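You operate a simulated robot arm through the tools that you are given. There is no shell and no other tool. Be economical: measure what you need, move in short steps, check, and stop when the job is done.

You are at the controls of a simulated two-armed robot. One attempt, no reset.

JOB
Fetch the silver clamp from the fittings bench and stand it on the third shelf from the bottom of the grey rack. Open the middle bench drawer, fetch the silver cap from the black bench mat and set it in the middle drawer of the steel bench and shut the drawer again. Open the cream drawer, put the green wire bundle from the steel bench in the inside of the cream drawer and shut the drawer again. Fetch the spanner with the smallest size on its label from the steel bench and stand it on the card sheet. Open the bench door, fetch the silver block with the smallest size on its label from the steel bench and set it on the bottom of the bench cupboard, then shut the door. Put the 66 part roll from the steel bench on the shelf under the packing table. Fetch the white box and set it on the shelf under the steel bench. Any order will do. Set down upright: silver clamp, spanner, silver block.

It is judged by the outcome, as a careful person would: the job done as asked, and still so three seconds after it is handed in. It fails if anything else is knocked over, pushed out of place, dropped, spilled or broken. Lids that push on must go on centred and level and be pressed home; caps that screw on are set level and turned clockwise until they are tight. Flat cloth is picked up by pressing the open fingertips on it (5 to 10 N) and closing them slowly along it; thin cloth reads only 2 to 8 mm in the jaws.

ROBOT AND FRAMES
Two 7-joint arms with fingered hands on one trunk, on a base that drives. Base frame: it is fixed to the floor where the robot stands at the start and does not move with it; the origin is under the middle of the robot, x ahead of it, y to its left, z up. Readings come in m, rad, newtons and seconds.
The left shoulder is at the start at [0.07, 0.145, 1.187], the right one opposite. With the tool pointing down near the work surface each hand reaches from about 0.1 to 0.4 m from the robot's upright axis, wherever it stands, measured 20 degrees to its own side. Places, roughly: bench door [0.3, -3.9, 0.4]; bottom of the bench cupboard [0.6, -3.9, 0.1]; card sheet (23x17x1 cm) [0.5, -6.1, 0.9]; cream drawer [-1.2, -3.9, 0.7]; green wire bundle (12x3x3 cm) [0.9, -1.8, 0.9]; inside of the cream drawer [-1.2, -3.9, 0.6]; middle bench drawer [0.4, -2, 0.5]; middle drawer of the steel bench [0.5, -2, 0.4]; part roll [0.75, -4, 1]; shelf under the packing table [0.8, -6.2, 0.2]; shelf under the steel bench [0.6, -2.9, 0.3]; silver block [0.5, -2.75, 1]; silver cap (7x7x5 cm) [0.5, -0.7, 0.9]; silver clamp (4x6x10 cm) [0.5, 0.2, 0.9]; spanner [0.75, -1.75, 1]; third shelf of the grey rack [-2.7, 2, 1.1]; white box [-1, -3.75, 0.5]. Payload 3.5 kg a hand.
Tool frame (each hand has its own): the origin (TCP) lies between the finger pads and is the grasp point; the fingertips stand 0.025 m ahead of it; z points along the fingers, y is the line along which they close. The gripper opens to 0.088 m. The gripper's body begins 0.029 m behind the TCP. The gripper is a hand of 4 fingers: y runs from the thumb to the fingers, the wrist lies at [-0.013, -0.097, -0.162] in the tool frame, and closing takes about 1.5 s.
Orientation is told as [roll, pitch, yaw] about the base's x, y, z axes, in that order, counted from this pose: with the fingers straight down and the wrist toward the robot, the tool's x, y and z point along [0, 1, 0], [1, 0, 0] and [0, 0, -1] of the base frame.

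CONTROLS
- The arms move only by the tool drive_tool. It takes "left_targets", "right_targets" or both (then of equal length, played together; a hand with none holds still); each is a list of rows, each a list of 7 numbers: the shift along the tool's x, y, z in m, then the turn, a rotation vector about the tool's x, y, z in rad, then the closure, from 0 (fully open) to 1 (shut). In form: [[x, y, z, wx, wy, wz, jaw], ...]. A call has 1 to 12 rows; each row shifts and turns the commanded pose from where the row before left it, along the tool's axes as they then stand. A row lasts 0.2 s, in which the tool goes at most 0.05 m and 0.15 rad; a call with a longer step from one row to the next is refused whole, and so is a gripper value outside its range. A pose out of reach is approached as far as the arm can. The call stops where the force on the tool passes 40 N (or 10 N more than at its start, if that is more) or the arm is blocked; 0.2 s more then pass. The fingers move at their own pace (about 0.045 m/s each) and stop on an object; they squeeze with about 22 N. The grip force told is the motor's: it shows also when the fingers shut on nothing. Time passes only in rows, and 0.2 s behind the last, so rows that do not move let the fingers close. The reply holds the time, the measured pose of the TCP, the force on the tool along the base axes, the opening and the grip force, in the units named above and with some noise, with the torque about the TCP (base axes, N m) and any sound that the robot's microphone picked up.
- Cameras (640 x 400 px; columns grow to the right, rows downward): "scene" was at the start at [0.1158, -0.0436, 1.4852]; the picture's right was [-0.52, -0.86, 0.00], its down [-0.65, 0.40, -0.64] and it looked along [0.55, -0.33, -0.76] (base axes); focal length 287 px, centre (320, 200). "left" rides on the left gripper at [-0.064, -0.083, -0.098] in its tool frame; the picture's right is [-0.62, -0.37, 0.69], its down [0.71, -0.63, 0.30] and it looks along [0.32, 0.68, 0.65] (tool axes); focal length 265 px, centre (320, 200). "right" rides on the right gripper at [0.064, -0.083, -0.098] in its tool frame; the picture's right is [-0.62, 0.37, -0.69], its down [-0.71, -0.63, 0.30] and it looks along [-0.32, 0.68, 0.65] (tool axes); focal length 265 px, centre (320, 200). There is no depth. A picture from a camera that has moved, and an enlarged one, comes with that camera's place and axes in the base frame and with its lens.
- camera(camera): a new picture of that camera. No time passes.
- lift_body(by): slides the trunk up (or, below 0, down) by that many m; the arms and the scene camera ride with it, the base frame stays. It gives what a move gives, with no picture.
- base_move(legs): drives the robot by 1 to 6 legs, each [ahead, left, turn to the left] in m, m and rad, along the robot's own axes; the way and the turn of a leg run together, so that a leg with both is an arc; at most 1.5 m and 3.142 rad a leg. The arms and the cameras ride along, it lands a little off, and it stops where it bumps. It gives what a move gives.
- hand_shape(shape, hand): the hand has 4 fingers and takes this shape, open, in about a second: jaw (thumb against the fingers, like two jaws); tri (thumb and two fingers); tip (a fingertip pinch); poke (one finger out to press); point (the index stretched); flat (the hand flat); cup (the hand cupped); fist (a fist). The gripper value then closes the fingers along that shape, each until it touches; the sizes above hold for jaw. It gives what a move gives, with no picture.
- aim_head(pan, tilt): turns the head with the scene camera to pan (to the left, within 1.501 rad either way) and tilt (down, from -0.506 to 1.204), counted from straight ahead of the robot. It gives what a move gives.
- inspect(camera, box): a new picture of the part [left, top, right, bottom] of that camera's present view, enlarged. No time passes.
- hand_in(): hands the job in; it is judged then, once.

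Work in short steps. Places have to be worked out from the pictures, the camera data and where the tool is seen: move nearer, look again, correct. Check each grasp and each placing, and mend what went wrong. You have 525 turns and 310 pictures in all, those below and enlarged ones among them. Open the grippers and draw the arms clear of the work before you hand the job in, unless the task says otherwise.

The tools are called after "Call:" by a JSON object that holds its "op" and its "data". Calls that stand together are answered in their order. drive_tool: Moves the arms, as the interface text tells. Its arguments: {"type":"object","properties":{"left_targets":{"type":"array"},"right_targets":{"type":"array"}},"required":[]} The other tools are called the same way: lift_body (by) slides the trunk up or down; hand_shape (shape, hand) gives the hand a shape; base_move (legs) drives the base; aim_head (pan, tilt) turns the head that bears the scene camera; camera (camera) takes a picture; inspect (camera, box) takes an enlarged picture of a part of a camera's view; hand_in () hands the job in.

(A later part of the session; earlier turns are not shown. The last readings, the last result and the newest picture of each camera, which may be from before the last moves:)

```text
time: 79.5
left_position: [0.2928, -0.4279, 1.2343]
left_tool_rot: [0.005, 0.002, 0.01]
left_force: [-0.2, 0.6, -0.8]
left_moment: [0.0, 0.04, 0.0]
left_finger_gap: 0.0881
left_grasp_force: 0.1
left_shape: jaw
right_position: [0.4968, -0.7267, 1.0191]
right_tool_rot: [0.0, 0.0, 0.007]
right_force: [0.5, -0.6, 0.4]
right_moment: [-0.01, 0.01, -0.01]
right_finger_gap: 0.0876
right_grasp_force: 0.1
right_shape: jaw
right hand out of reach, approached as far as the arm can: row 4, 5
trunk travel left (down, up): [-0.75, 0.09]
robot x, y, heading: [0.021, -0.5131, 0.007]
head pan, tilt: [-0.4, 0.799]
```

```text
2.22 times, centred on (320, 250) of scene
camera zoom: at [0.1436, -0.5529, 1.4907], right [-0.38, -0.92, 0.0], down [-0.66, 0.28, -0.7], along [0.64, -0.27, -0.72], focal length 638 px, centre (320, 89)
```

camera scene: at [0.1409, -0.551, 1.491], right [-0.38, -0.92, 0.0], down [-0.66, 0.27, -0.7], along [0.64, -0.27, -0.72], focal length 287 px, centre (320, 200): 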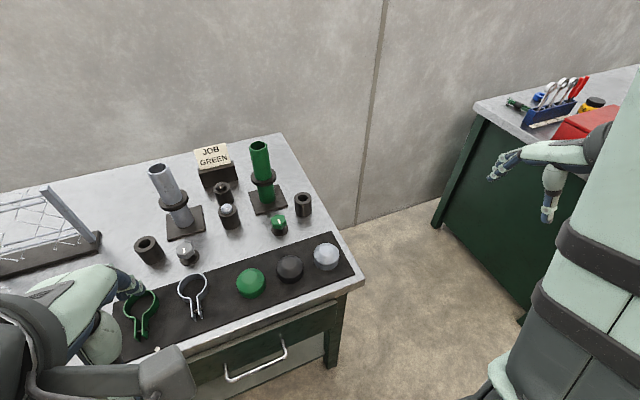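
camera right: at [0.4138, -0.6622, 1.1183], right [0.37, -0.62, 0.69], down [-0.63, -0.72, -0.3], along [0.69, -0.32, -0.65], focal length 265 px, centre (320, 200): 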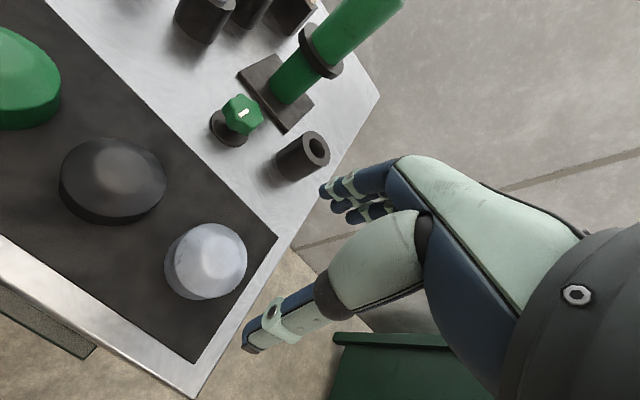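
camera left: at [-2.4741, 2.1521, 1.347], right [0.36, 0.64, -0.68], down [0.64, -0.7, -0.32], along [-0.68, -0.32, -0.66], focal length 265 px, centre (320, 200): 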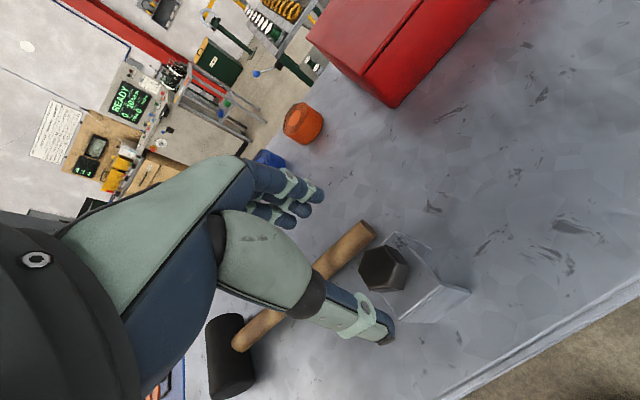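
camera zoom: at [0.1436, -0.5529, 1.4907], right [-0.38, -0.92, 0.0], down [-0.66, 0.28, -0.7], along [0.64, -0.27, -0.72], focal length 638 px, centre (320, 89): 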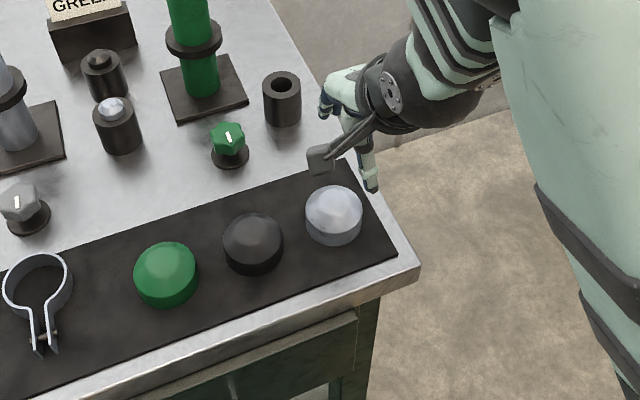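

The cap centre is about [0.498, -0.715], so I shift +1.2 cm in y, go down half way and check.

Call:
{"op": "drive_tool", "data": {"right_targets": [[0.012, 0.001, 0.03, 0, 0, 0, 0], [0, 0, 0.03, 0, 0, 0, 0]]}}

Call:
{"op": "camera", "data": {"camera": "right"}}

Call:
{"op": "inspect", "data": {"camera": "scene", "box": [260, 180, 400, 300]}}

```text
time: 80.1
left_position: [0.2939, -0.4276, 1.2342]
left_tool_rot: [0.008, 0.001, 0.012]
left_force: [-0.8, -0.6, -0.5]
left_moment: [0.02, 0.0, -0.03]
left_finger_gap: 0.0881
left_grasp_force: 0.2
left_shape: jaw
right_position: [0.4999, -0.7163, 0.9585]
right_tool_rot: [0.0, -0.001, 0.007]
right_force: [-0.2, 0.0, -0.1]
right_moment: [0.0, 0.01, 0.04]
right_finger_gap: 0.0878
right_grasp_force: 0.1
right_shape: jaw
trunk travel left (down, up): [-0.75, 0.09]
robot x, y, heading: [0.0197, -0.5184, 0.007]
head pan, tilt: [-0.4, 0.799]
```

```text
277 pictures are left
camera right: at [0.4161, -0.652, 1.0568], right [0.37, -0.62, 0.69], down [-0.63, -0.72, -0.3], along [0.69, -0.32, -0.65], focal length 265 px, centre (320, 200)
```

right: 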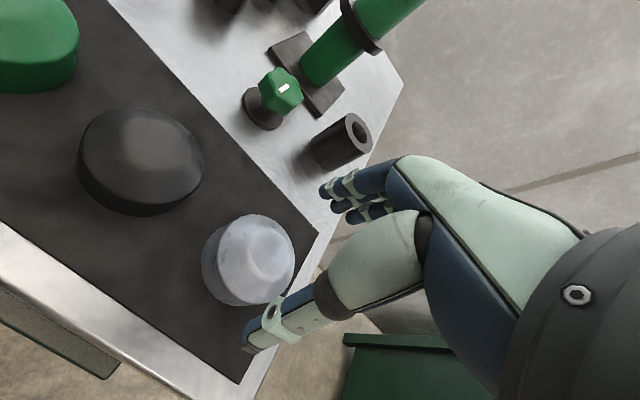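

```text
3.33 times, centred on (330, 240) of scene
camera zoom: at [0.1447, -0.5534, 1.4906], right [-0.38, -0.92, 0.0], down [-0.66, 0.28, -0.7], along [0.64, -0.27, -0.72], focal length 957 px, centre (287, 67)
```

zoom: 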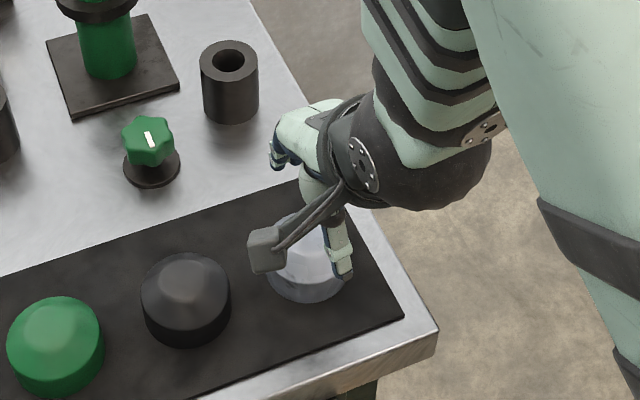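

Still aligned (cap at about [0.499, -0.712]). I'll go down to 0.895 and close.

Call:
{"op": "drive_tool", "data": {"right_targets": [[0.004, 0, 0.02, 0, 0, 0, 0], [0, 0, 0.02, 0, 0, 0, 0], [0, 0, 0.022, 0, 0, 0, 0], [0, 0, 0, 0, 0, 0, 0.4], [0, 0, 0, 0, 0, 0, 0.7], [0, 0, 0, 0, 0, 0, 0.7], [0, 0, 0, 0, 0, 0, 0.7]]}}

Call:
{"op": "camera", "data": {"camera": "right"}}

```text
time: 81.7
left_position: [0.2921, -0.4275, 1.2341]
left_tool_rot: [0.006, 0.001, 0.009]
left_force: [-0.8, -0.4, 0.8]
left_moment: [0.0, -0.02, -0.02]
left_finger_gap: 0.0877
left_grasp_force: 0.2
left_shape: jaw
right_position: [0.4996, -0.7117, 0.8964]
right_tool_rot: [-0.002, -0.001, 0.007]
right_force: [0.8, -0.2, 0.3]
right_moment: [0.02, -0.02, 0.0]
right_finger_gap: 0.058
right_grasp_force: 21.9
right_shape: jaw
trunk travel left (down, up): [-0.75, 0.09]
robot x, y, heading: [0.018, -0.5156, 0.006]
head pan, tilt: [-0.4, 0.799]
```

```text
275 pictures are left
camera right: at [0.4157, -0.6469, 0.9954], right [0.37, -0.62, 0.69], down [-0.63, -0.72, -0.3], along [0.69, -0.32, -0.65], focal length 265 px, centre (320, 200)
```

right: 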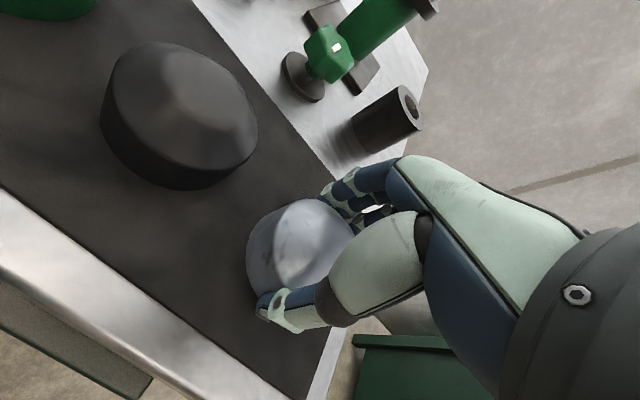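

Gripped with 22 N. I'll lift straight up and check.

Call:
{"op": "drive_tool", "data": {"right_targets": [[0, 0, -0.03, 0, 0, 0, 0.8], [0, 0, -0.045, 0, 0, 0, 0.8], [0, 0, -0.045, 0, 0, 0, 0.8], [0, 0, -0.045, 0, 0, 0, 0.8], [0, 0, -0.045, 0, 0, 0, 0.8], [0, -0.045, -0.02, 0, 0, 0, 0.8], [-0.02, -0.045, 0, 0, 0, 0, 0.8], [-0.02, -0.045, 0, 0, 0, 0, 0.8], [-0.02, -0.03, 0, 0, 0, 0, 0.8]]}}

Call:
{"op": "camera", "data": {"camera": "right"}}

```text
time: 83.7
left_position: [0.2915, -0.4272, 1.2351]
left_tool_rot: [0.005, 0.0, 0.01]
left_force: [0.6, 0.3, -0.7]
left_moment: [0.0, -0.03, -0.01]
left_finger_gap: 0.0878
left_grasp_force: 0.1
left_shape: jaw
right_position: [0.3868, -0.8012, 1.1204]
right_tool_rot: [-0.003, 0.006, 0.008]
right_force: [0.8, -0.7, 0.2]
right_moment: [-0.01, 0.0, 0.01]
right_finger_gap: 0.0582
right_grasp_force: 22.6
right_shape: jaw
right hand out of reach, approached as far as the arm can: row 6, 7, 8, 9
trunk travel left (down, up): [-0.75, 0.09]
robot x, y, heading: [0.0187, -0.517, 0.009]
head pan, tilt: [-0.4, 0.799]
```

```text
274 pictures are left
camera right: at [0.3029, -0.7368, 1.2192], right [0.38, -0.61, 0.69], down [-0.63, -0.72, -0.3], along [0.68, -0.32, -0.66], focal length 265 px, centre (320, 200)
```

right: 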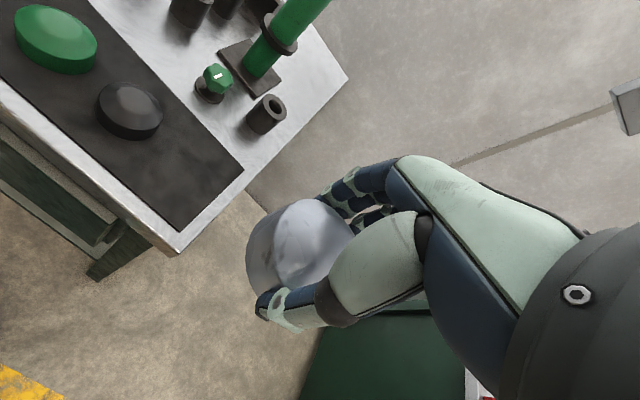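

The cap is held. I'll back off and strafe right to the steel bench, then look.

Call:
{"op": "base_move", "data": {"legs": [[-0.5, 0, 0], [0, -1.4, 0]]}}

Call:
{"op": "aim_head", "data": {"pan": -0.3, "tilt": 0.6}}

Call:
{"op": "camera", "data": {"camera": "scene"}}

```text
time: 93.2
left_position: [-0.2064, -1.8278, 1.2355]
left_tool_rot: [0.004, 0.002, -0.004]
left_force: [0.6, -0.6, -0.1]
left_moment: [0.0, -0.01, 0.0]
left_finger_gap: 0.0875
left_grasp_force: 0.0
left_shape: jaw
right_position: [-0.118, -2.2043, 1.1205]
right_tool_rot: [-0.001, 0.002, -0.008]
right_force: [-0.2, 0.3, -0.9]
right_moment: [-0.04, -0.02, 0.03]
right_finger_gap: 0.0583
right_grasp_force: 21.9
right_shape: jaw
trunk travel left (down, up): [-0.75, 0.09]
robot x, y, heading: [-0.4809, -1.9169, -0.003]
head pan, tilt: [-0.4, 0.799]
```

```text
time: 93.9
left_position: [-0.207, -1.8285, 1.2339]
left_tool_rot: [0.005, 0.0, -0.002]
left_force: [0.4, 0.1, 0.1]
left_moment: [0.0, 0.02, -0.01]
left_finger_gap: 0.0878
left_grasp_force: 0.0
left_shape: jaw
right_position: [-0.1164, -2.2036, 1.1192]
right_tool_rot: [-0.001, 0.002, -0.008]
right_force: [-0.2, 0.5, -1.3]
right_moment: [-0.02, 0.01, 0.0]
right_finger_gap: 0.0585
right_grasp_force: 21.7
right_shape: jaw
trunk travel left (down, up): [-0.75, 0.09]
robot x, y, heading: [-0.4848, -1.9121, -0.01]
head pan, tilt: [-0.3, 0.6]
```

```text
273 pictures are left
camera scene: at [-0.3476, -1.9466, 1.5076], right [-0.3, -0.95, 0.0], down [-0.54, 0.17, -0.82], along [0.79, -0.25, -0.57], focal length 287 px, centre (320, 200)
```

scene: 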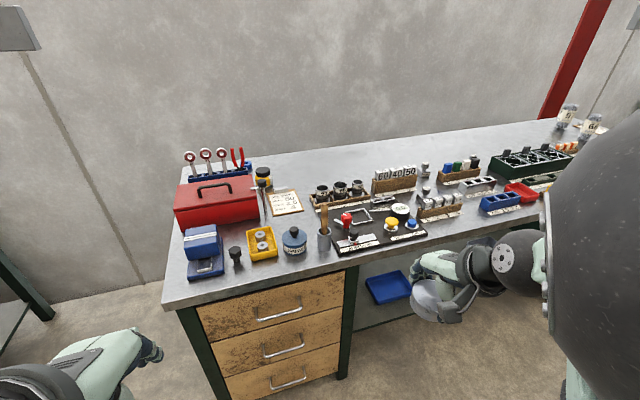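

The steel bench has three cream-coloured drawers at its left, with the middle handle around y≈-1.99. I'll shift right and look again to triangulate the handle.

Call:
{"op": "base_move", "data": {"legs": [[0, -0.2, 0.01]]}}

Call:
{"op": "aim_head", "data": {"pan": 0.2, "tilt": 0.85}}

Call:
{"op": "camera", "data": {"camera": "scene"}}

Call:
{"op": "lift_body", "data": {"by": -0.4}}

Call:
{"op": "camera", "data": {"camera": "scene"}}

```text
time: 95.5
left_position: [-0.2088, -2.0219, 1.2354]
left_tool_rot: [0.005, 0.0, 0.007]
left_force: [-0.3, 0.0, 0.7]
left_moment: [-0.01, 0.0, -0.02]
left_finger_gap: 0.0877
left_grasp_force: 0.0
left_shape: jaw
right_position: [-0.1148, -2.3964, 1.1215]
right_tool_rot: [-0.002, 0.004, 0.004]
right_force: [0.3, 0.5, -1.4]
right_moment: [0.0, 0.03, 0.02]
right_finger_gap: 0.0584
right_grasp_force: 22.0
right_shape: jaw
trunk travel left (down, up): [-0.75, 0.09]
robot x, y, heading: [-0.4831, -2.1136, 0.002]
head pan, tilt: [-0.3, 0.6]
```

```text
time: 96.4
left_position: [-0.2091, -2.0246, 1.2355]
left_tool_rot: [0.005, 0.0, 0.007]
left_force: [0.5, 0.5, 0.3]
left_moment: [0.03, 0.02, -0.01]
left_finger_gap: 0.088
left_grasp_force: 0.2
left_shape: jaw
right_position: [-0.1153, -2.4002, 1.1197]
right_tool_rot: [0.002, 0.001, 0.004]
right_force: [0.5, -0.4, -0.5]
right_moment: [0.0, 0.0, 0.02]
right_finger_gap: 0.0583
right_grasp_force: 21.9
right_shape: jaw
trunk travel left (down, up): [-0.75, 0.09]
robot x, y, heading: [-0.4798, -2.1179, -0.001]
head pan, tilt: [0.201, 0.85]
```

```text
272 pictures are left
camera scene: at [-0.3558, -2.103, 1.4868], right [0.2, -0.98, 0.0], down [-0.74, -0.15, -0.66], along [0.65, 0.13, -0.75], focal length 287 px, centre (320, 200)
```

scene: 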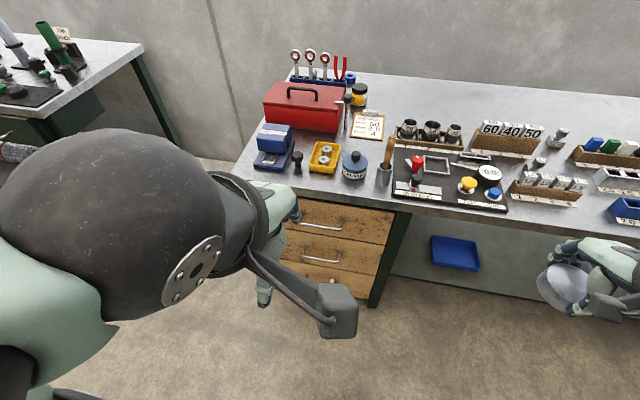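

```text
time: 100.2
left_position: [-0.2081, -2.0244, 0.835]
left_tool_rot: [0.005, 0.0, 0.007]
left_force: [-1.1, -0.8, 0.6]
left_moment: [-0.02, 0.01, -0.01]
left_finger_gap: 0.088
left_grasp_force: 0.2
left_shape: jaw
right_position: [-0.1151, -2.3996, 0.7205]
right_tool_rot: [-0.002, 0.001, 0.004]
right_force: [0.1, -0.1, -0.7]
right_moment: [-0.02, -0.02, 0.01]
right_finger_gap: 0.0584
right_grasp_force: 22.3
right_shape: jaw
trunk travel left (down, up): [-0.35, 0.49]
robot x, y, heading: [-0.4833, -2.1152, 0.0]
head pan, tilt: [0.201, 0.85]
```

```text
271 pictures are left
camera scene: at [-0.3559, -2.1026, 1.0868], right [0.2, -0.98, 0.0], down [-0.74, -0.15, -0.66], along [0.65, 0.13, -0.75], focal length 287 px, centre (320, 200)
```

scene: 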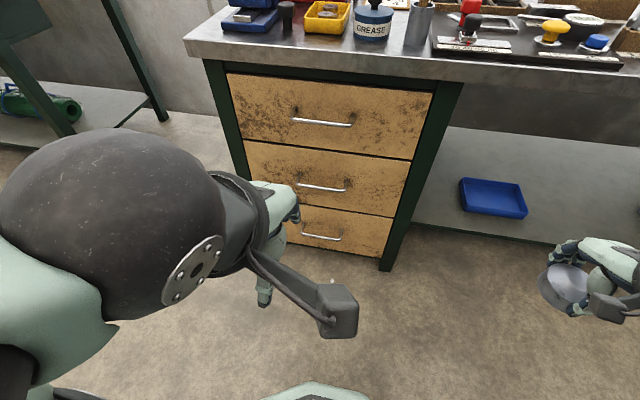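

The middle handle triangulates to about [0.184, -2.00, 0.51]. I'll turn the left tool to point forward, with thumb below and fingers above, while moving ahead a bit.

Call:
{"op": "drive_tool", "data": {"left_targets": [[0, 0.02, 0, -0.143, 0, 0, 0], [0, 0.0198, 0.0028, -0.143, 0, 0, 0], [0, 0.0192, 0.0056, -0.143, 0, 0, 0], [0, 0.0182, 0.0083, -0.143, 0, 0, 0], [0, 0.0168, 0.0108, -0.143, 0, 0, 0], [0, 0.0151, 0.0131, -0.143, 0, 0, 0], [0, 0.0131, 0.0151, -0.143, 0, 0, 0], [0, 0.0108, 0.0168, -0.143, 0, 0, 0], [0, 0.0083, 0.0182, -0.143, 0, 0, 0], [0, 0.0056, 0.0192, -0.143, 0, 0, 0], [0, 0.0028, 0.0198, -0.14, 0, 0, 0]]}}

Call:
{"op": "camera", "data": {"camera": "scene"}}

```text
time: 102.8
left_position: [0.096, -2.035, 0.9866]
left_tool_rot: [-1.913, -1.506, 1.942]
left_force: [-0.5, 0.2, 0.4]
left_moment: [0.0, 0.02, -0.03]
left_finger_gap: 0.088
left_grasp_force: 0.2
left_shape: jaw
left hand out of reach, approached as far as the arm can: row 2, 3, 4, 5, 6, 7, 8, 9, 10, 11
right_position: [-0.1154, -2.4002, 0.72]
right_tool_rot: [-0.001, 0.002, 0.004]
right_force: [-0.1, 0.3, -0.8]
right_moment: [0.02, 0.02, 0.0]
right_finger_gap: 0.0579
right_grasp_force: 22.1
right_shape: jaw
trunk travel left (down, up): [-0.35, 0.49]
robot x, y, heading: [-0.4834, -2.1152, 0.005]
head pan, tilt: [0.201, 0.85]
stopped in row 11 (left hand): the arm was blocked; the commanded pose is now the measured one
```

```text
270 pictures are left
camera scene: at [-0.3565, -2.1025, 1.0868], right [0.2, -0.98, 0.0], down [-0.74, -0.15, -0.66], along [0.65, 0.13, -0.75], focal length 287 px, centre (320, 200)
```

scene: 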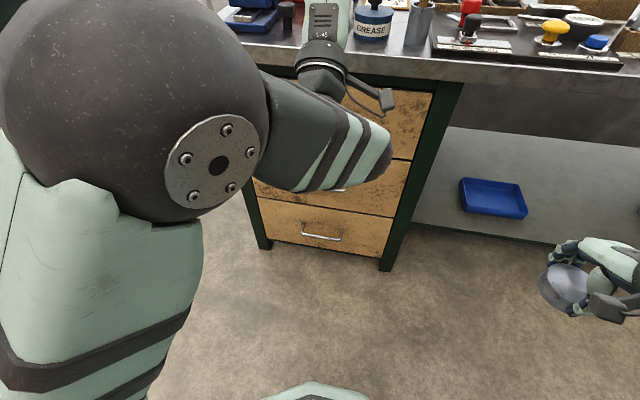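

The arm went elbow-up with the hand about 0.2 above the shoulder. I'll lower the trunk by 0.3 so that pose sits near handle height, keeping clear of the bench edge.

Call:
{"op": "lift_body", "data": {"by": -0.3}}

Call:
{"op": "drive_tool", "data": {"left_targets": [[0, -0.03, -0.03, 0, 0, 0, 0], [0, -0.04, -0.02, 0, 0, 0, 0], [0, -0.04, 0, 0, 0, 0, 0]]}}

Call:
{"op": "aim_head", "data": {"pan": 0.2, "tilt": 0.45}}

Call:
{"op": "camera", "data": {"camera": "scene"}}

Call:
{"op": "camera", "data": {"camera": "left"}}

```text
time: 105.8
left_position: [0.0968, -2.0364, 0.6869]
left_tool_rot: [-1.88, -1.507, 1.906]
left_force: [-0.6, -0.5, -0.2]
left_moment: [-0.03, -0.01, 0.05]
left_finger_gap: 0.0876
left_grasp_force: 0.1
left_shape: jaw
right_position: [-0.1147, -2.3998, 0.4207]
right_tool_rot: [-0.001, 0.002, 0.004]
right_force: [-0.8, -0.1, -0.7]
right_moment: [0.0, 0.02, -0.04]
right_finger_gap: 0.0581
right_grasp_force: 22.2
right_shape: jaw
trunk travel left (down, up): [-0.05, 0.79]
robot x, y, heading: [-0.4855, -2.1137, 0.001]
head pan, tilt: [0.201, 0.85]
```

```text
time: 106.8
left_position: [0.111, -2.0082, 0.6873]
left_tool_rot: [-1.874, -1.438, 1.933]
left_force: [0.7, 0.0, 0.0]
left_moment: [0.02, 0.01, 0.0]
left_finger_gap: 0.0875
left_grasp_force: 0.2
left_shape: jaw
left hand out of reach, approached as far as the arm can: row 1, 2, 3
right_position: [-0.1154, -2.3994, 0.4205]
right_tool_rot: [0.001, 0.003, 0.003]
right_force: [0.4, -0.9, -0.8]
right_moment: [0.01, -0.03, 0.0]
right_finger_gap: 0.0583
right_grasp_force: 21.6
right_shape: jaw
trunk travel left (down, up): [-0.05, 0.79]
robot x, y, heading: [-0.4809, -2.1133, -0.002]
head pan, tilt: [0.201, 0.85]
stopped in row 3 (left hand): the arm was blocked; the commanded pose is now the measured one
```

```text
time: 107.7
left_position: [0.1111, -2.0088, 0.6868]
left_tool_rot: [-1.864, -1.438, 1.924]
left_force: [0.7, 0.3, 0.0]
left_moment: [0.03, -0.01, 0.0]
left_finger_gap: 0.0878
left_grasp_force: 0.1
left_shape: jaw
right_position: [-0.114, -2.3998, 0.4208]
right_tool_rot: [0.0, 0.002, 0.001]
right_force: [0.1, 0.5, -0.9]
right_moment: [-0.02, 0.01, 0.01]
right_finger_gap: 0.0584
right_grasp_force: 21.9
right_shape: jaw
trunk travel left (down, up): [-0.05, 0.79]
robot x, y, heading: [-0.4837, -2.1097, 0.005]
head pan, tilt: [0.201, 0.45]
```

```text
269 pictures are left
camera scene: at [-0.3424, -2.0998, 0.8211], right [0.2, -0.98, 0.0], down [-0.43, -0.09, -0.9], along [0.88, 0.18, -0.44], focal length 287 px, centre (320, 200)
```

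scene: 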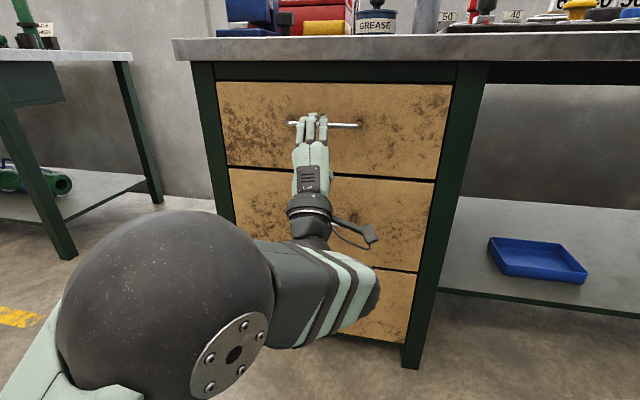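

```text
268 pictures are left
camera left: at [0.0207, -2.0887, 0.6083], right [0.74, -0.62, -0.26], down [0.29, 0.65, -0.7], along [0.6, 0.45, 0.66], focal length 265 px, centre (320, 200)
```

left: 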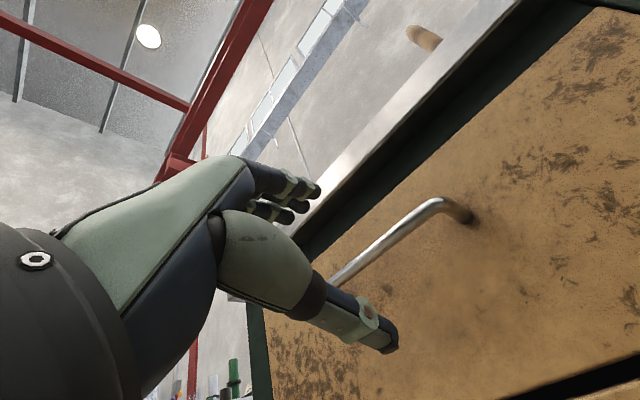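

The palm-forward pose can't go lower because of wrist limits. The handle stands off about 4 cm, so I'll hook it from above with the fingers pointing down and forward. I'll retreat, raise the trunk again and rotate the tool back.

Call:
{"op": "base_move", "data": {"legs": [[-0.12, 0, 0]]}}

Call:
{"op": "lift_body", "data": {"by": 0.2}}

Call:
{"op": "drive_tool", "data": {"left_targets": [[0, -0.02, -0.01, 0.14, 0, 0, 0], [0, -0.02, -0.01, 0.14, 0, 0, 0], [0, -0.02, -0.01, 0.14, 0, 0, 0], [0, -0.02, 0, 0.14, 0, 0, 0], [0, -0.01, 0.01, 0.14, 0, 0, 0], [0, 0, 0.02, 0.14, 0, 0, 0], [0, 0, 0.03, 0, 0, 0, 0], [0, 0, 0.03, 0, 0, 0, 0]]}}

Call:
{"op": "camera", "data": {"camera": "scene"}}

```text
time: 109.0
left_position: [-0.0098, -2.0074, 0.6855]
left_tool_rot: [-1.86, -1.438, 1.921]
left_force: [0.8, 0.6, -0.8]
left_moment: [-0.02, -0.02, -0.01]
left_finger_gap: 0.0877
left_grasp_force: 0.1
left_shape: jaw
right_position: [-0.2354, -2.3998, 0.4203]
right_tool_rot: [0.0, 0.002, 0.004]
right_force: [-0.6, 0.1, -0.7]
right_moment: [0.02, 0.0, 0.01]
right_finger_gap: 0.058
right_grasp_force: 21.8
right_shape: jaw
trunk travel left (down, up): [-0.05, 0.79]
robot x, y, heading: [-0.605, -2.1127, -0.002]
head pan, tilt: [0.201, 0.45]
```

```text
time: 111.1
left_position: [-0.009, -2.0074, 0.8858]
left_tool_rot: [-1.858, -1.437, 1.916]
left_force: [-0.3, -1.0, 0.5]
left_moment: [0.0, -0.04, 0.02]
left_finger_gap: 0.088
left_grasp_force: 0.1
left_shape: jaw
right_position: [-0.2347, -2.3997, 0.6207]
right_tool_rot: [0.0, 0.002, 0.003]
right_force: [0.0, 0.3, -0.6]
right_moment: [-0.02, 0.01, 0.02]
right_finger_gap: 0.0585
right_grasp_force: 22.1
right_shape: jaw
trunk travel left (down, up): [-0.25, 0.59]
robot x, y, heading: [-0.604, -2.1145, 0.001]
head pan, tilt: [0.201, 0.45]
```

```text
time: 112.9
left_position: [0.0095, -2.0231, 0.7429]
left_tool_rot: [-0.176, -0.76, 0.177]
left_force: [-0.1, -0.7, -0.3]
left_moment: [-0.02, -0.02, 0.04]
left_finger_gap: 0.0877
left_grasp_force: 0.1
left_shape: jaw
right_position: [-0.2343, -2.3993, 0.621]
right_tool_rot: [0.0, 0.004, 0.004]
right_force: [0.0, 0.1, -0.5]
right_moment: [-0.01, 0.0, 0.0]
right_finger_gap: 0.0582
right_grasp_force: 21.7
right_shape: jaw
trunk travel left (down, up): [-0.25, 0.59]
robot x, y, heading: [-0.6094, -2.1163, 0.009]
head pan, tilt: [0.201, 0.45]
```

```text
267 pictures are left
camera scene: at [-0.4627, -2.1001, 1.0211], right [0.2, -0.98, 0.0], down [-0.43, -0.09, -0.9], along [0.88, 0.18, -0.44], focal length 287 px, centre (320, 200)
```

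scene: 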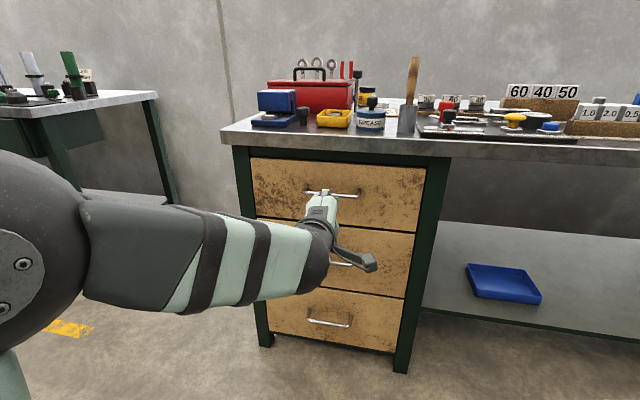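

The pose is now pitched about -0.76 with the handle near [0.184, -2.01, 0.50]. I'll level the twist, half-close the fingers, lower the trunk and drive up to just short of the bar.

Call:
{"op": "drive_tool", "data": {"left_targets": [[0, 0, 0, 0, 0.054, 0.127, 0.35], [0, 0, 0, 0, 0, 0, 0.35], [0, 0, 0, 0, 0, 0, 0.35]]}}

Call:
{"op": "lift_body", "data": {"by": -0.2}}

Call:
{"op": "base_move", "data": {"legs": [[0.1, 0, 0]]}}

Call:
{"op": "camera", "data": {"camera": "left"}}

Call:
{"op": "camera", "data": {"camera": "scene"}}

```text
time: 113.7
left_position: [0.0088, -2.0242, 0.7436]
left_tool_rot: [0.001, -0.774, 0.003]
left_force: [0.2, -0.6, 0.9]
left_moment: [0.0, -0.01, 0.01]
left_finger_gap: 0.0578
left_grasp_force: 0.0
left_shape: jaw
right_position: [-0.236, -2.3997, 0.6211]
right_tool_rot: [0.0, 0.0, 0.004]
right_force: [0.1, 0.1, -0.4]
right_moment: [0.05, 0.01, 0.01]
right_finger_gap: 0.0583
right_grasp_force: 21.7
right_shape: jaw
trunk travel left (down, up): [-0.25, 0.59]
robot x, y, heading: [-0.6013, -2.1141, 0.005]
head pan, tilt: [0.201, 0.45]
```

```text
time: 115.9
left_position: [0.0091, -2.0225, 0.5442]
left_tool_rot: [-0.001, -0.774, 0.004]
left_force: [0.1, -0.8, 0.1]
left_moment: [0.01, 0.01, -0.02]
left_finger_gap: 0.0574
left_grasp_force: 0.1
left_shape: jaw
right_position: [-0.2358, -2.4002, 0.4213]
right_tool_rot: [0.0, 0.003, 0.004]
right_force: [-0.3, -0.9, 0.2]
right_moment: [0.0, 0.02, 0.03]
right_finger_gap: 0.0584
right_grasp_force: 22.1
right_shape: jaw
trunk travel left (down, up): [-0.05, 0.79]
robot x, y, heading: [-0.6025, -2.1155, 0.003]
head pan, tilt: [0.201, 0.45]
```

```text
time: 117.0
left_position: [0.1061, -2.0243, 0.5439]
left_tool_rot: [0.0, -0.774, 0.003]
left_force: [0.4, 0.0, 0.4]
left_moment: [0.03, -0.01, -0.02]
left_finger_gap: 0.0579
left_grasp_force: 0.1
left_shape: jaw
right_position: [-0.137, -2.4, 0.42]
right_tool_rot: [-0.001, 0.003, 0.003]
right_force: [0.2, 0.0, -1.6]
right_moment: [-0.01, -0.01, 0.02]
right_finger_gap: 0.0582
right_grasp_force: 22.3
right_shape: jaw
trunk travel left (down, up): [-0.05, 0.79]
robot x, y, heading: [-0.505, -2.115, 0.001]
head pan, tilt: [0.201, 0.45]
```

```text
266 pictures are left
camera left: at [-0.0203, -2.0888, 0.5559], right [0.22, -0.62, -0.75], down [-0.24, 0.71, -0.66], along [0.94, 0.33, 0.01], focal length 265 px, centre (320, 200)
```

left: 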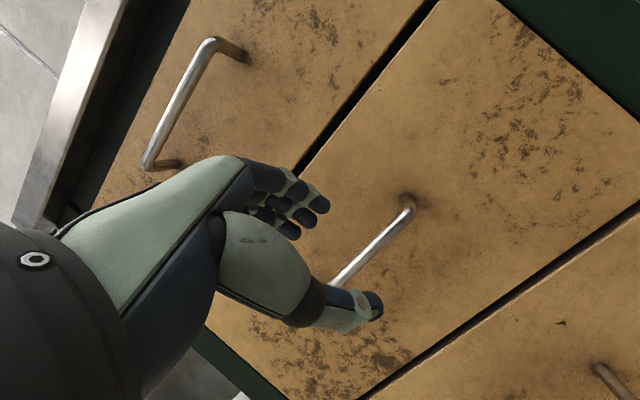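

```text
265 pictures are left
camera scene: at [-0.3649, -2.0999, 0.8212], right [0.2, -0.98, 0.0], down [-0.43, -0.09, -0.9], along [0.88, 0.18, -0.44], focal length 287 px, centre (320, 200)
```

scene: 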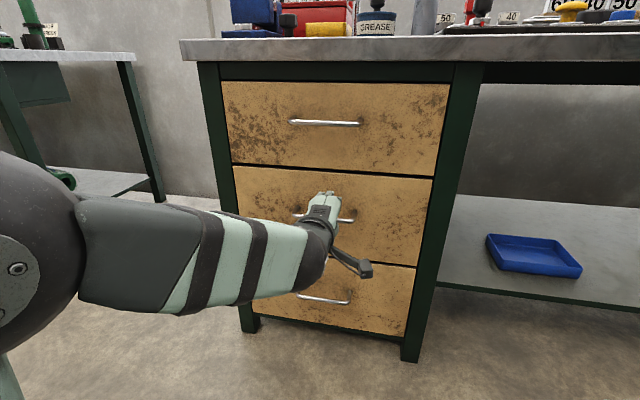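

The middle bar is at about x 0.187, z 0.503, y -1.93…-2.06. I'll centre the tool on it, advance along the fingers and close around the bar.

Call:
{"op": "drive_tool", "data": {"left_targets": [[0.028, 0.029, 0, 0, 0, 0, 0.35], [0, 0, 0.04, 0, 0, 0, 0.35], [0, 0, 0.033, 0, 0, 0, 0.35], [0, 0, 0, 0, 0, 0, 0.7], [0, 0, 0, 0, 0, 0, 1], [0, 0, 0, 0, 0, 0, 1], [0, 0, 0, 0, 0, 0, 1], [0, 0, 0, 0, 0, 0, 1]]}}

Call:
{"op": "camera", "data": {"camera": "left"}}

```text
time: 118.8
left_position: [0.1789, -1.9961, 0.5132]
left_tool_rot: [0.001, -0.775, 0.002]
left_force: [-5.0, 0.3, 3.6]
left_moment: [0.05, 0.02, -0.06]
left_finger_gap: 0.0044
left_grasp_force: 21.9
left_shape: jaw
right_position: [-0.1373, -2.3987, 0.4217]
right_tool_rot: [0.0, 0.002, 0.004]
right_force: [0.6, 1.1, -0.9]
right_moment: [0.03, -0.01, 0.0]
right_finger_gap: 0.0579
right_grasp_force: 21.7
right_shape: jaw
trunk travel left (down, up): [-0.05, 0.79]
robot x, y, heading: [-0.505, -2.1146, 0.001]
head pan, tilt: [0.201, 0.45]
```

```text
264 pictures are left
camera left: at [0.0512, -2.0609, 0.5248], right [0.22, -0.62, -0.75], down [-0.24, 0.71, -0.66], along [0.94, 0.33, 0.01], focal length 265 px, centre (320, 200)
```

left: 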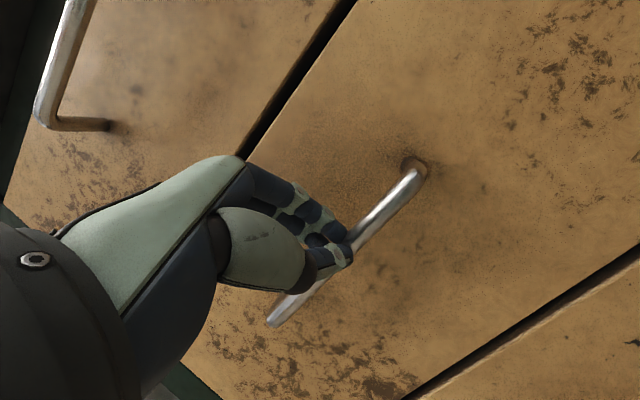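

The hand has the bar. I'll pull the drawer out by driving the base back 0.28 m.

Call:
{"op": "base_move", "data": {"legs": [[-0.28, 0, 0]]}}

Call:
{"op": "aim_head", "data": {"pan": 0.1, "tilt": 0.6}}

Call:
{"op": "camera", "data": {"camera": "scene"}}

```text
time: 120.8
left_position: [-0.0943, -1.9974, 0.5118]
left_tool_rot: [0.001, -0.774, 0.002]
left_force: [0.8, 0.3, -0.5]
left_moment: [0.01, -0.03, 0.0]
left_finger_gap: 0.0036
left_grasp_force: 21.7
left_shape: jaw
right_position: [-0.4107, -2.3998, 0.4206]
right_tool_rot: [0.0, 0.003, 0.005]
right_force: [-0.1, 0.9, -0.8]
right_moment: [-0.04, 0.03, -0.05]
right_finger_gap: 0.058
right_grasp_force: 21.8
right_shape: jaw
trunk travel left (down, up): [-0.05, 0.79]
robot x, y, heading: [-0.7817, -2.1158, 0.004]
head pan, tilt: [0.201, 0.45]
```

```text
time: 121.5
left_position: [-0.0944, -1.9957, 0.511]
left_tool_rot: [-0.002, -0.771, 0.005]
left_force: [0.1, -0.3, 0.4]
left_moment: [-0.02, -0.03, 0.01]
left_finger_gap: 0.0037
left_grasp_force: 21.8
left_shape: jaw
right_position: [-0.4098, -2.3987, 0.4206]
right_tool_rot: [0.001, 0.004, 0.004]
right_force: [0.2, -0.1, -0.5]
right_moment: [0.02, 0.01, 0.01]
right_finger_gap: 0.0581
right_grasp_force: 21.7
right_shape: jaw
trunk travel left (down, up): [-0.05, 0.79]
robot x, y, heading: [-0.7762, -2.1179, 0.004]
head pan, tilt: [0.099, 0.6]
```

```text
263 pictures are left
camera scene: at [-0.641, -2.11, 0.8077], right [0.1, -0.99, 0.0], down [-0.56, -0.06, -0.83], along [0.82, 0.08, -0.56], focal length 287 px, centre (320, 200)
```

scene: 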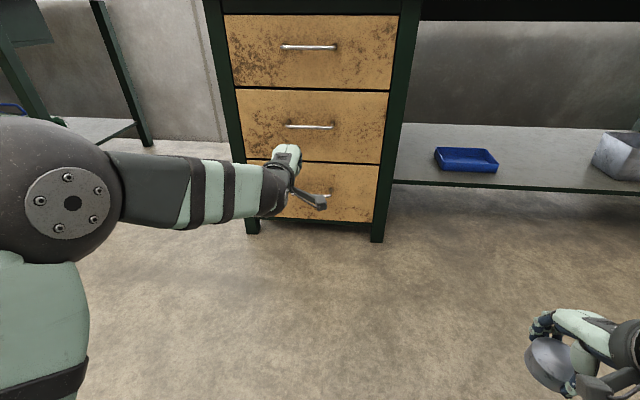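

It slipped: the bar is actually further in, about x≈0.22, z≈0.495. I'll open, back off along the fingers and return for a deeper grip.

Call:
{"op": "drive_tool", "data": {"left_targets": [[0, 0, -0.035, 0, 0, 0, 0.4], [0, 0.012, -0.025, 0, 0, 0, 0.4], [0, 0, 0, 0, 0, 0, 0.4]]}}

Call:
{"op": "base_move", "data": {"legs": [[0.275, 0, 0]]}}

Call:
{"op": "camera", "data": {"camera": "left"}}

```text
time: 122.3
left_position: [-0.1285, -1.9967, 0.5633]
left_tool_rot: [0.0, -0.772, 0.004]
left_force: [0.7, 0.0, 0.7]
left_moment: [-0.01, 0.0, -0.01]
left_finger_gap: 0.0521
left_grasp_force: 0.1
left_shape: jaw
right_position: [-0.4108, -2.4001, 0.4205]
right_tool_rot: [0.001, 0.003, 0.003]
right_force: [-0.6, 0.2, -1.3]
right_moment: [0.05, 0.0, 0.01]
right_finger_gap: 0.0583
right_grasp_force: 21.9
right_shape: jaw
trunk travel left (down, up): [-0.05, 0.79]
robot x, y, heading: [-0.7785, -2.1192, 0.001]
head pan, tilt: [0.099, 0.6]
```

```text
time: 124.2
left_position: [0.142, -1.9956, 0.5632]
left_tool_rot: [0.002, -0.773, 0.005]
left_force: [0.2, 0.8, 0.4]
left_moment: [-0.02, 0.0, 0.02]
left_finger_gap: 0.0524
left_grasp_force: 0.1
left_shape: jaw
right_position: [-0.1397, -2.3993, 0.4207]
right_tool_rot: [0.001, 0.005, 0.005]
right_force: [-0.7, 0.4, -0.7]
right_moment: [-0.01, -0.05, 0.0]
right_finger_gap: 0.0581
right_grasp_force: 22.2
right_shape: jaw
trunk travel left (down, up): [-0.05, 0.79]
robot x, y, heading: [-0.5054, -2.1138, 0.008]
head pan, tilt: [0.099, 0.6]
```

```text
262 pictures are left
camera left: at [0.015, -2.0599, 0.5752], right [0.22, -0.62, -0.75], down [-0.24, 0.71, -0.66], along [0.94, 0.33, 0.01], focal length 265 px, centre (320, 200)
```

left: 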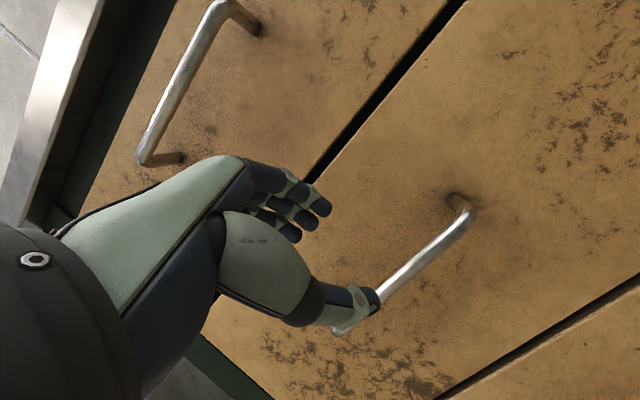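

The bar is now pinned down at (0.209, 0.497), 9.4 cm along the fingers. I'll advance 8.8 cm and close.

Call:
{"op": "drive_tool", "data": {"left_targets": [[0, 0.002, 0.04, 0, 0, 0, 0.4], [0, 0, 0.03, 0, 0, 0, 0.4], [0, 0, 0.018, 0, 0, 0, 0.4], [0, 0, 0, 0, 0, 0, 0.4]]}}

Call:
{"op": "camera", "data": {"camera": "left"}}

Call:
{"op": "drive_tool", "data": {"left_targets": [[0, 0, 0, 0, 0, 0, 0.7], [0, 0, 0, 0, 0, 0, 1], [0, 0, 0, 0, 0, 0, 1], [0, 0, 0, 0, 0, 0, 1], [0, 0, 0, 0, 0, 0, 1]]}}

Call:
{"op": "camera", "data": {"camera": "left"}}

```text
time: 125.2
left_position: [0.2038, -1.995, 0.5054]
left_tool_rot: [-0.001, -0.781, 0.004]
left_force: [-23.2, -1.1, 8.2]
left_moment: [0.07, -0.74, 0.13]
left_finger_gap: 0.0481
left_grasp_force: 0.0
left_shape: jaw
right_position: [-0.1413, -2.399, 0.4222]
right_tool_rot: [0.0, -0.001, 0.005]
right_force: [0.0, 0.6, -0.2]
right_moment: [-0.01, -0.01, 0.02]
right_finger_gap: 0.0581
right_grasp_force: 21.8
right_shape: jaw
trunk travel left (down, up): [-0.05, 0.79]
robot x, y, heading: [-0.5088, -2.1147, -0.001]
head pan, tilt: [0.099, 0.6]
```

```text
261 pictures are left
camera left: at [0.075, -2.0601, 0.5171], right [0.23, -0.62, -0.75], down [-0.24, 0.71, -0.66], along [0.94, 0.33, 0.02], focal length 265 px, centre (320, 200)
```

left: 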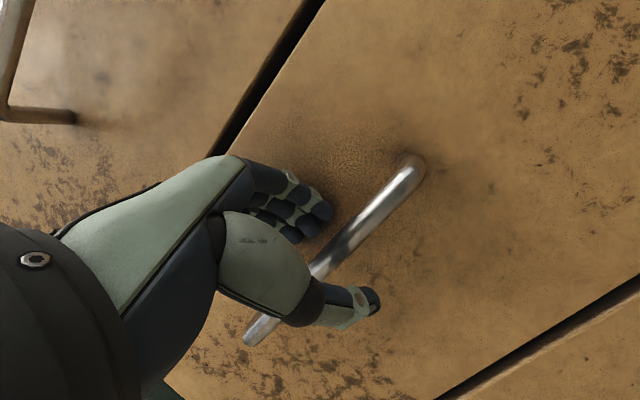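

```text
time: 126.4
left_position: [0.2044, -1.9949, 0.4986]
left_tool_rot: [0.0, -0.767, 0.001]
left_force: [-5.5, -2.1, -9.3]
left_moment: [-0.1, -0.06, 0.04]
left_finger_gap: 0.0067
left_grasp_force: 22.0
left_shape: jaw
right_position: [-0.1405, -2.3984, 0.4196]
right_tool_rot: [0.0, 0.004, 0.004]
right_force: [0.1, -0.1, -0.1]
right_moment: [-0.04, -0.02, 0.03]
right_finger_gap: 0.0582
right_grasp_force: 22.1
right_shape: jaw
trunk travel left (down, up): [-0.05, 0.79]
robot x, y, heading: [-0.5062, -2.1124, 0.005]
head pan, tilt: [0.099, 0.6]
```

```text
260 pictures are left
camera left: at [0.0768, -2.0605, 0.5111], right [0.22, -0.62, -0.75], down [-0.25, 0.71, -0.66], along [0.95, 0.33, 0.0], focal length 265 px, centre (320, 200)
```

left: 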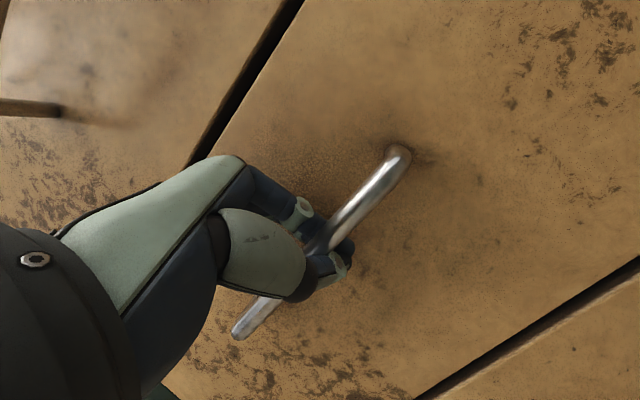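

Now the bar is properly inside the closed fingers. Pulling.

Call:
{"op": "base_move", "data": {"legs": [[-0.27, 0, 0]]}}

Call:
{"op": "camera", "data": {"camera": "scene"}}

```text
time: 128.3
left_position: [-0.0614, -1.9953, 0.4994]
left_tool_rot: [0.0, -0.767, 0.005]
left_force: [-1.8, -1.1, -15.6]
left_moment: [-0.01, -0.09, 0.04]
left_finger_gap: 0.0068
left_grasp_force: 21.8
left_shape: jaw
right_position: [-0.4059, -2.4004, 0.4199]
right_tool_rot: [0.0, 0.005, 0.004]
right_force: [-0.3, 0.2, -1.4]
right_moment: [-0.01, -0.01, 0.0]
right_finger_gap: 0.0583
right_grasp_force: 21.6
right_shape: jaw
trunk travel left (down, up): [-0.05, 0.79]
robot x, y, heading: [-0.7773, -2.1165, 0.001]
head pan, tilt: [0.099, 0.6]
```

```text
259 pictures are left
camera scene: at [-0.6356, -2.1097, 0.8072], right [0.1, -0.99, 0.0], down [-0.56, -0.06, -0.82], along [0.82, 0.09, -0.57], focal length 287 px, centre (320, 200)
```

scene: 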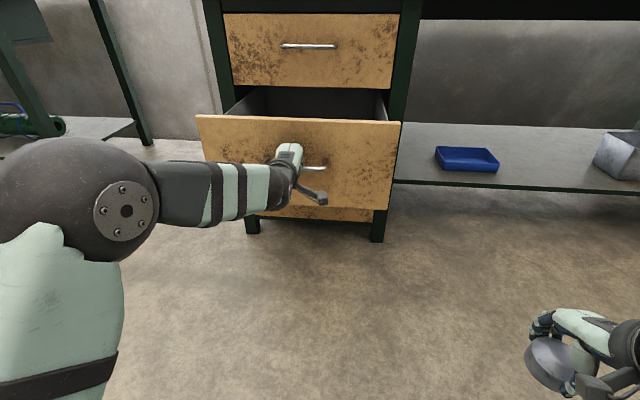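

The drawer is open about 0.27 m. I'll release, back the left hand off and retract it toward the body.

Call:
{"op": "drive_tool", "data": {"left_targets": [[0, 0, 0, 0, 0, 0, 0.5], [0, 0, 0, 0, 0, 0, 0.35], [0, 0, -0.04, 0, 0, 0, 0.3], [0, 0, -0.045, 0, 0, 0, 0.3], [0, 0, -0.045, 0, 0, 0, 0.3], [0, -0.03, -0.03, 0, 0, 0, 0.3], [0, -0.03, -0.03, 0, 0, 0, 0.3], [0, -0.03, -0.03, 0, 0, 0, 0.3], [0, -0.03, -0.03, 0, 0, 0, 0.3], [0, -0.03, -0.03, 0, 0, 0, 0.3]]}}

Call:
{"op": "lift_body", "data": {"by": 0.4}}

Call:
{"op": "camera", "data": {"camera": "scene"}}

```text
time: 130.5
left_position: [-0.3658, -1.9975, 0.5979]
left_tool_rot: [-0.001, -0.772, 0.005]
left_force: [0.0, -0.1, 0.1]
left_moment: [0.02, -0.01, -0.01]
left_finger_gap: 0.0614
left_grasp_force: 0.0
left_shape: jaw
right_position: [-0.4069, -2.4001, 0.4201]
right_tool_rot: [0.0, 0.004, 0.006]
right_force: [-0.6, 0.0, -1.5]
right_moment: [-0.02, 0.0, 0.0]
right_finger_gap: 0.0582
right_grasp_force: 21.9
right_shape: jaw
trunk travel left (down, up): [-0.05, 0.79]
robot x, y, heading: [-0.7732, -2.1152, 0.002]
head pan, tilt: [0.099, 0.6]
```

```text
time: 134.3
left_position: [-0.366, -1.9979, 0.9974]
left_tool_rot: [-0.001, -0.771, 0.006]
left_force: [-0.2, -0.1, -0.6]
left_moment: [-0.04, 0.01, -0.01]
left_finger_gap: 0.0613
left_grasp_force: 0.1
left_shape: jaw
right_position: [-0.4085, -2.4, 0.8209]
right_tool_rot: [-0.001, 0.004, 0.005]
right_force: [0.8, -0.3, -0.4]
right_moment: [-0.01, 0.02, -0.01]
right_finger_gap: 0.0584
right_grasp_force: 22.3
right_shape: jaw
trunk travel left (down, up): [-0.45, 0.39]
robot x, y, heading: [-0.7791, -2.115, 0.001]
head pan, tilt: [0.099, 0.6]
```

```text
258 pictures are left
camera scene: at [-0.6374, -2.11, 1.2076], right [0.1, -0.99, 0.0], down [-0.56, -0.06, -0.82], along [0.82, 0.09, -0.57], focal length 287 px, centre (320, 200)
```

scene: 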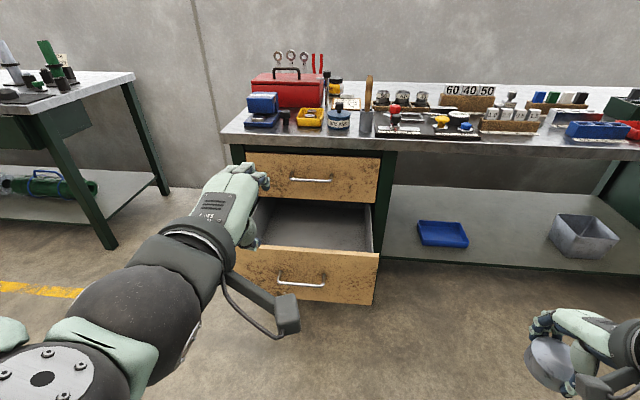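

The drawer is open and empty. I'll strafe left and forward so the right hand is over the drawer.

Call:
{"op": "base_move", "data": {"legs": [[0, 0.3, 0], [0.33, 0, 0]]}}

Call:
{"op": "aim_head", "data": {"pan": -0.3, "tilt": 1.0}}

Call:
{"op": "camera", "data": {"camera": "scene"}}

Call:
{"op": "camera", "data": {"camera": "right"}}

```text
time: 138.1
left_position: [-0.0423, -1.7028, 0.9967]
left_tool_rot: [0.0, -0.773, 0.001]
left_force: [-0.6, -0.7, -0.3]
left_moment: [0.0, 0.02, 0.0]
left_finger_gap: 0.0614
left_grasp_force: 0.1
left_shape: jaw
right_position: [-0.0864, -2.1058, 0.8209]
right_tool_rot: [-0.001, 0.003, -0.001]
right_force: [0.4, -0.6, -2.1]
right_moment: [0.0, 0.0, 0.02]
right_finger_gap: 0.0581
right_grasp_force: 21.6
right_shape: jaw
trunk travel left (down, up): [-0.45, 0.39]
robot x, y, heading: [-0.4559, -1.8196, 0.0]
head pan, tilt: [0.099, 0.6]
```

```text
time: 138.9
left_position: [-0.0442, -1.7043, 0.996]
left_tool_rot: [0.0, -0.77, -0.002]
left_force: [0.3, 0.2, -0.3]
left_moment: [0.01, 0.0, -0.04]
left_finger_gap: 0.0612
left_grasp_force: 0.0
left_shape: jaw
right_position: [-0.0867, -2.1064, 0.8202]
right_tool_rot: [0.0, 0.003, 0.0]
right_force: [0.6, 0.2, -0.7]
right_moment: [-0.03, -0.06, 0.0]
right_finger_gap: 0.0582
right_grasp_force: 21.8
right_shape: jaw
trunk travel left (down, up): [-0.45, 0.39]
robot x, y, heading: [-0.4571, -1.8173, 0.003]
head pan, tilt: [-0.3, 1.0]
```

```text
257 pictures are left
camera scene: at [-0.3377, -1.8437, 1.1757], right [-0.3, -0.96, 0.0], down [-0.8, 0.25, -0.54], along [0.52, -0.16, -0.84], focal length 287 px, centre (320, 200)
```

scene: 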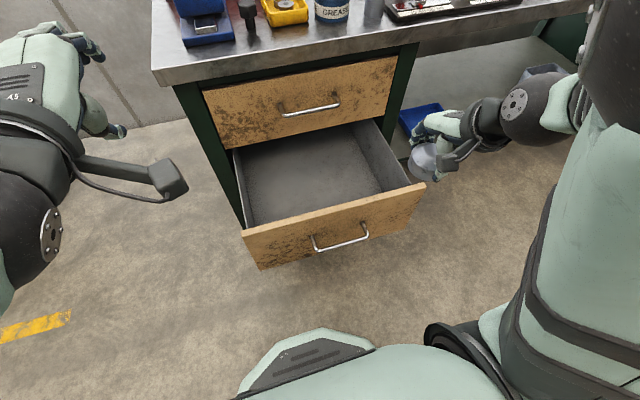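

```text
256 pictures are left
camera right: at [-0.1706, -2.0408, 0.9195], right [0.37, -0.62, 0.69], down [-0.63, -0.71, -0.3], along [0.68, -0.32, -0.66], focal length 265 px, centre (320, 200)
```

right: 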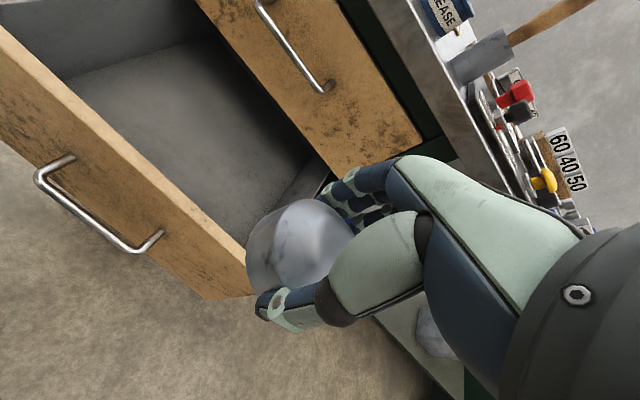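

The drawer interior spans y -1.76…-2.21 with its front at x≈-0.02. I'll nudge the base ahead 0.06 and move the cap to about [0.10, -2.0] above the drawer.

Call:
{"op": "base_move", "data": {"legs": [[0.06, 0, 0]]}}

Call:
{"op": "drive_tool", "data": {"right_targets": [[0.035, 0.033, 0, 0, 0, 0, 0.8], [0.035, 0.033, 0, 0, 0, 0, 0.8], [0.035, 0.033, 0, 0, 0, 0, 0.8], [0, 0.03, 0, 0, 0, 0, 0.8]]}}

Call:
{"op": "camera", "data": {"camera": "scene"}}

```text
time: 139.9
left_position: [0.0156, -1.7037, 0.9966]
left_tool_rot: [0.0, -0.77, -0.001]
left_force: [-0.3, -0.4, -0.6]
left_moment: [0.01, 0.0, -0.03]
left_finger_gap: 0.0611
left_grasp_force: 0.1
left_shape: jaw
right_position: [-0.0267, -2.1041, 0.8209]
right_tool_rot: [0.0, 0.005, 0.003]
right_force: [0.2, 0.2, -0.5]
right_moment: [0.03, 0.0, 0.01]
right_finger_gap: 0.0583
right_grasp_force: 22.0
right_shape: jaw
trunk travel left (down, up): [-0.45, 0.39]
robot x, y, heading: [-0.3944, -1.8234, 0.0]
head pan, tilt: [-0.3, 1.0]
```

```text
time: 140.9
left_position: [0.0157, -1.7037, 0.9969]
left_tool_rot: [0.002, -0.771, -0.001]
left_force: [1.1, -0.1, 0.1]
left_moment: [0.01, -0.02, -0.01]
left_finger_gap: 0.0614
left_grasp_force: 0.1
left_shape: jaw
right_position: [0.1041, -2.0023, 0.8189]
right_tool_rot: [-0.001, 0.002, 0.002]
right_force: [0.4, 0.2, -1.9]
right_moment: [0.02, -0.02, 0.0]
right_finger_gap: 0.0583
right_grasp_force: 21.8
right_shape: jaw
right hand out of reach, approached as far as the arm can: row 2
trunk travel left (down, up): [-0.45, 0.39]
robot x, y, heading: [-0.3975, -1.8209, 0.002]
head pan, tilt: [-0.3, 1.0]
```

```text
255 pictures are left
camera scene: at [-0.2775, -1.8445, 1.1755], right [-0.3, -0.96, 0.0], down [-0.8, 0.25, -0.54], along [0.52, -0.16, -0.84], focal length 287 px, centre (320, 200)
```

scene: 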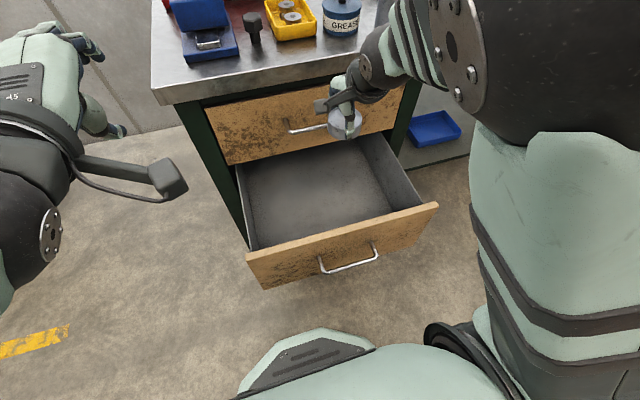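

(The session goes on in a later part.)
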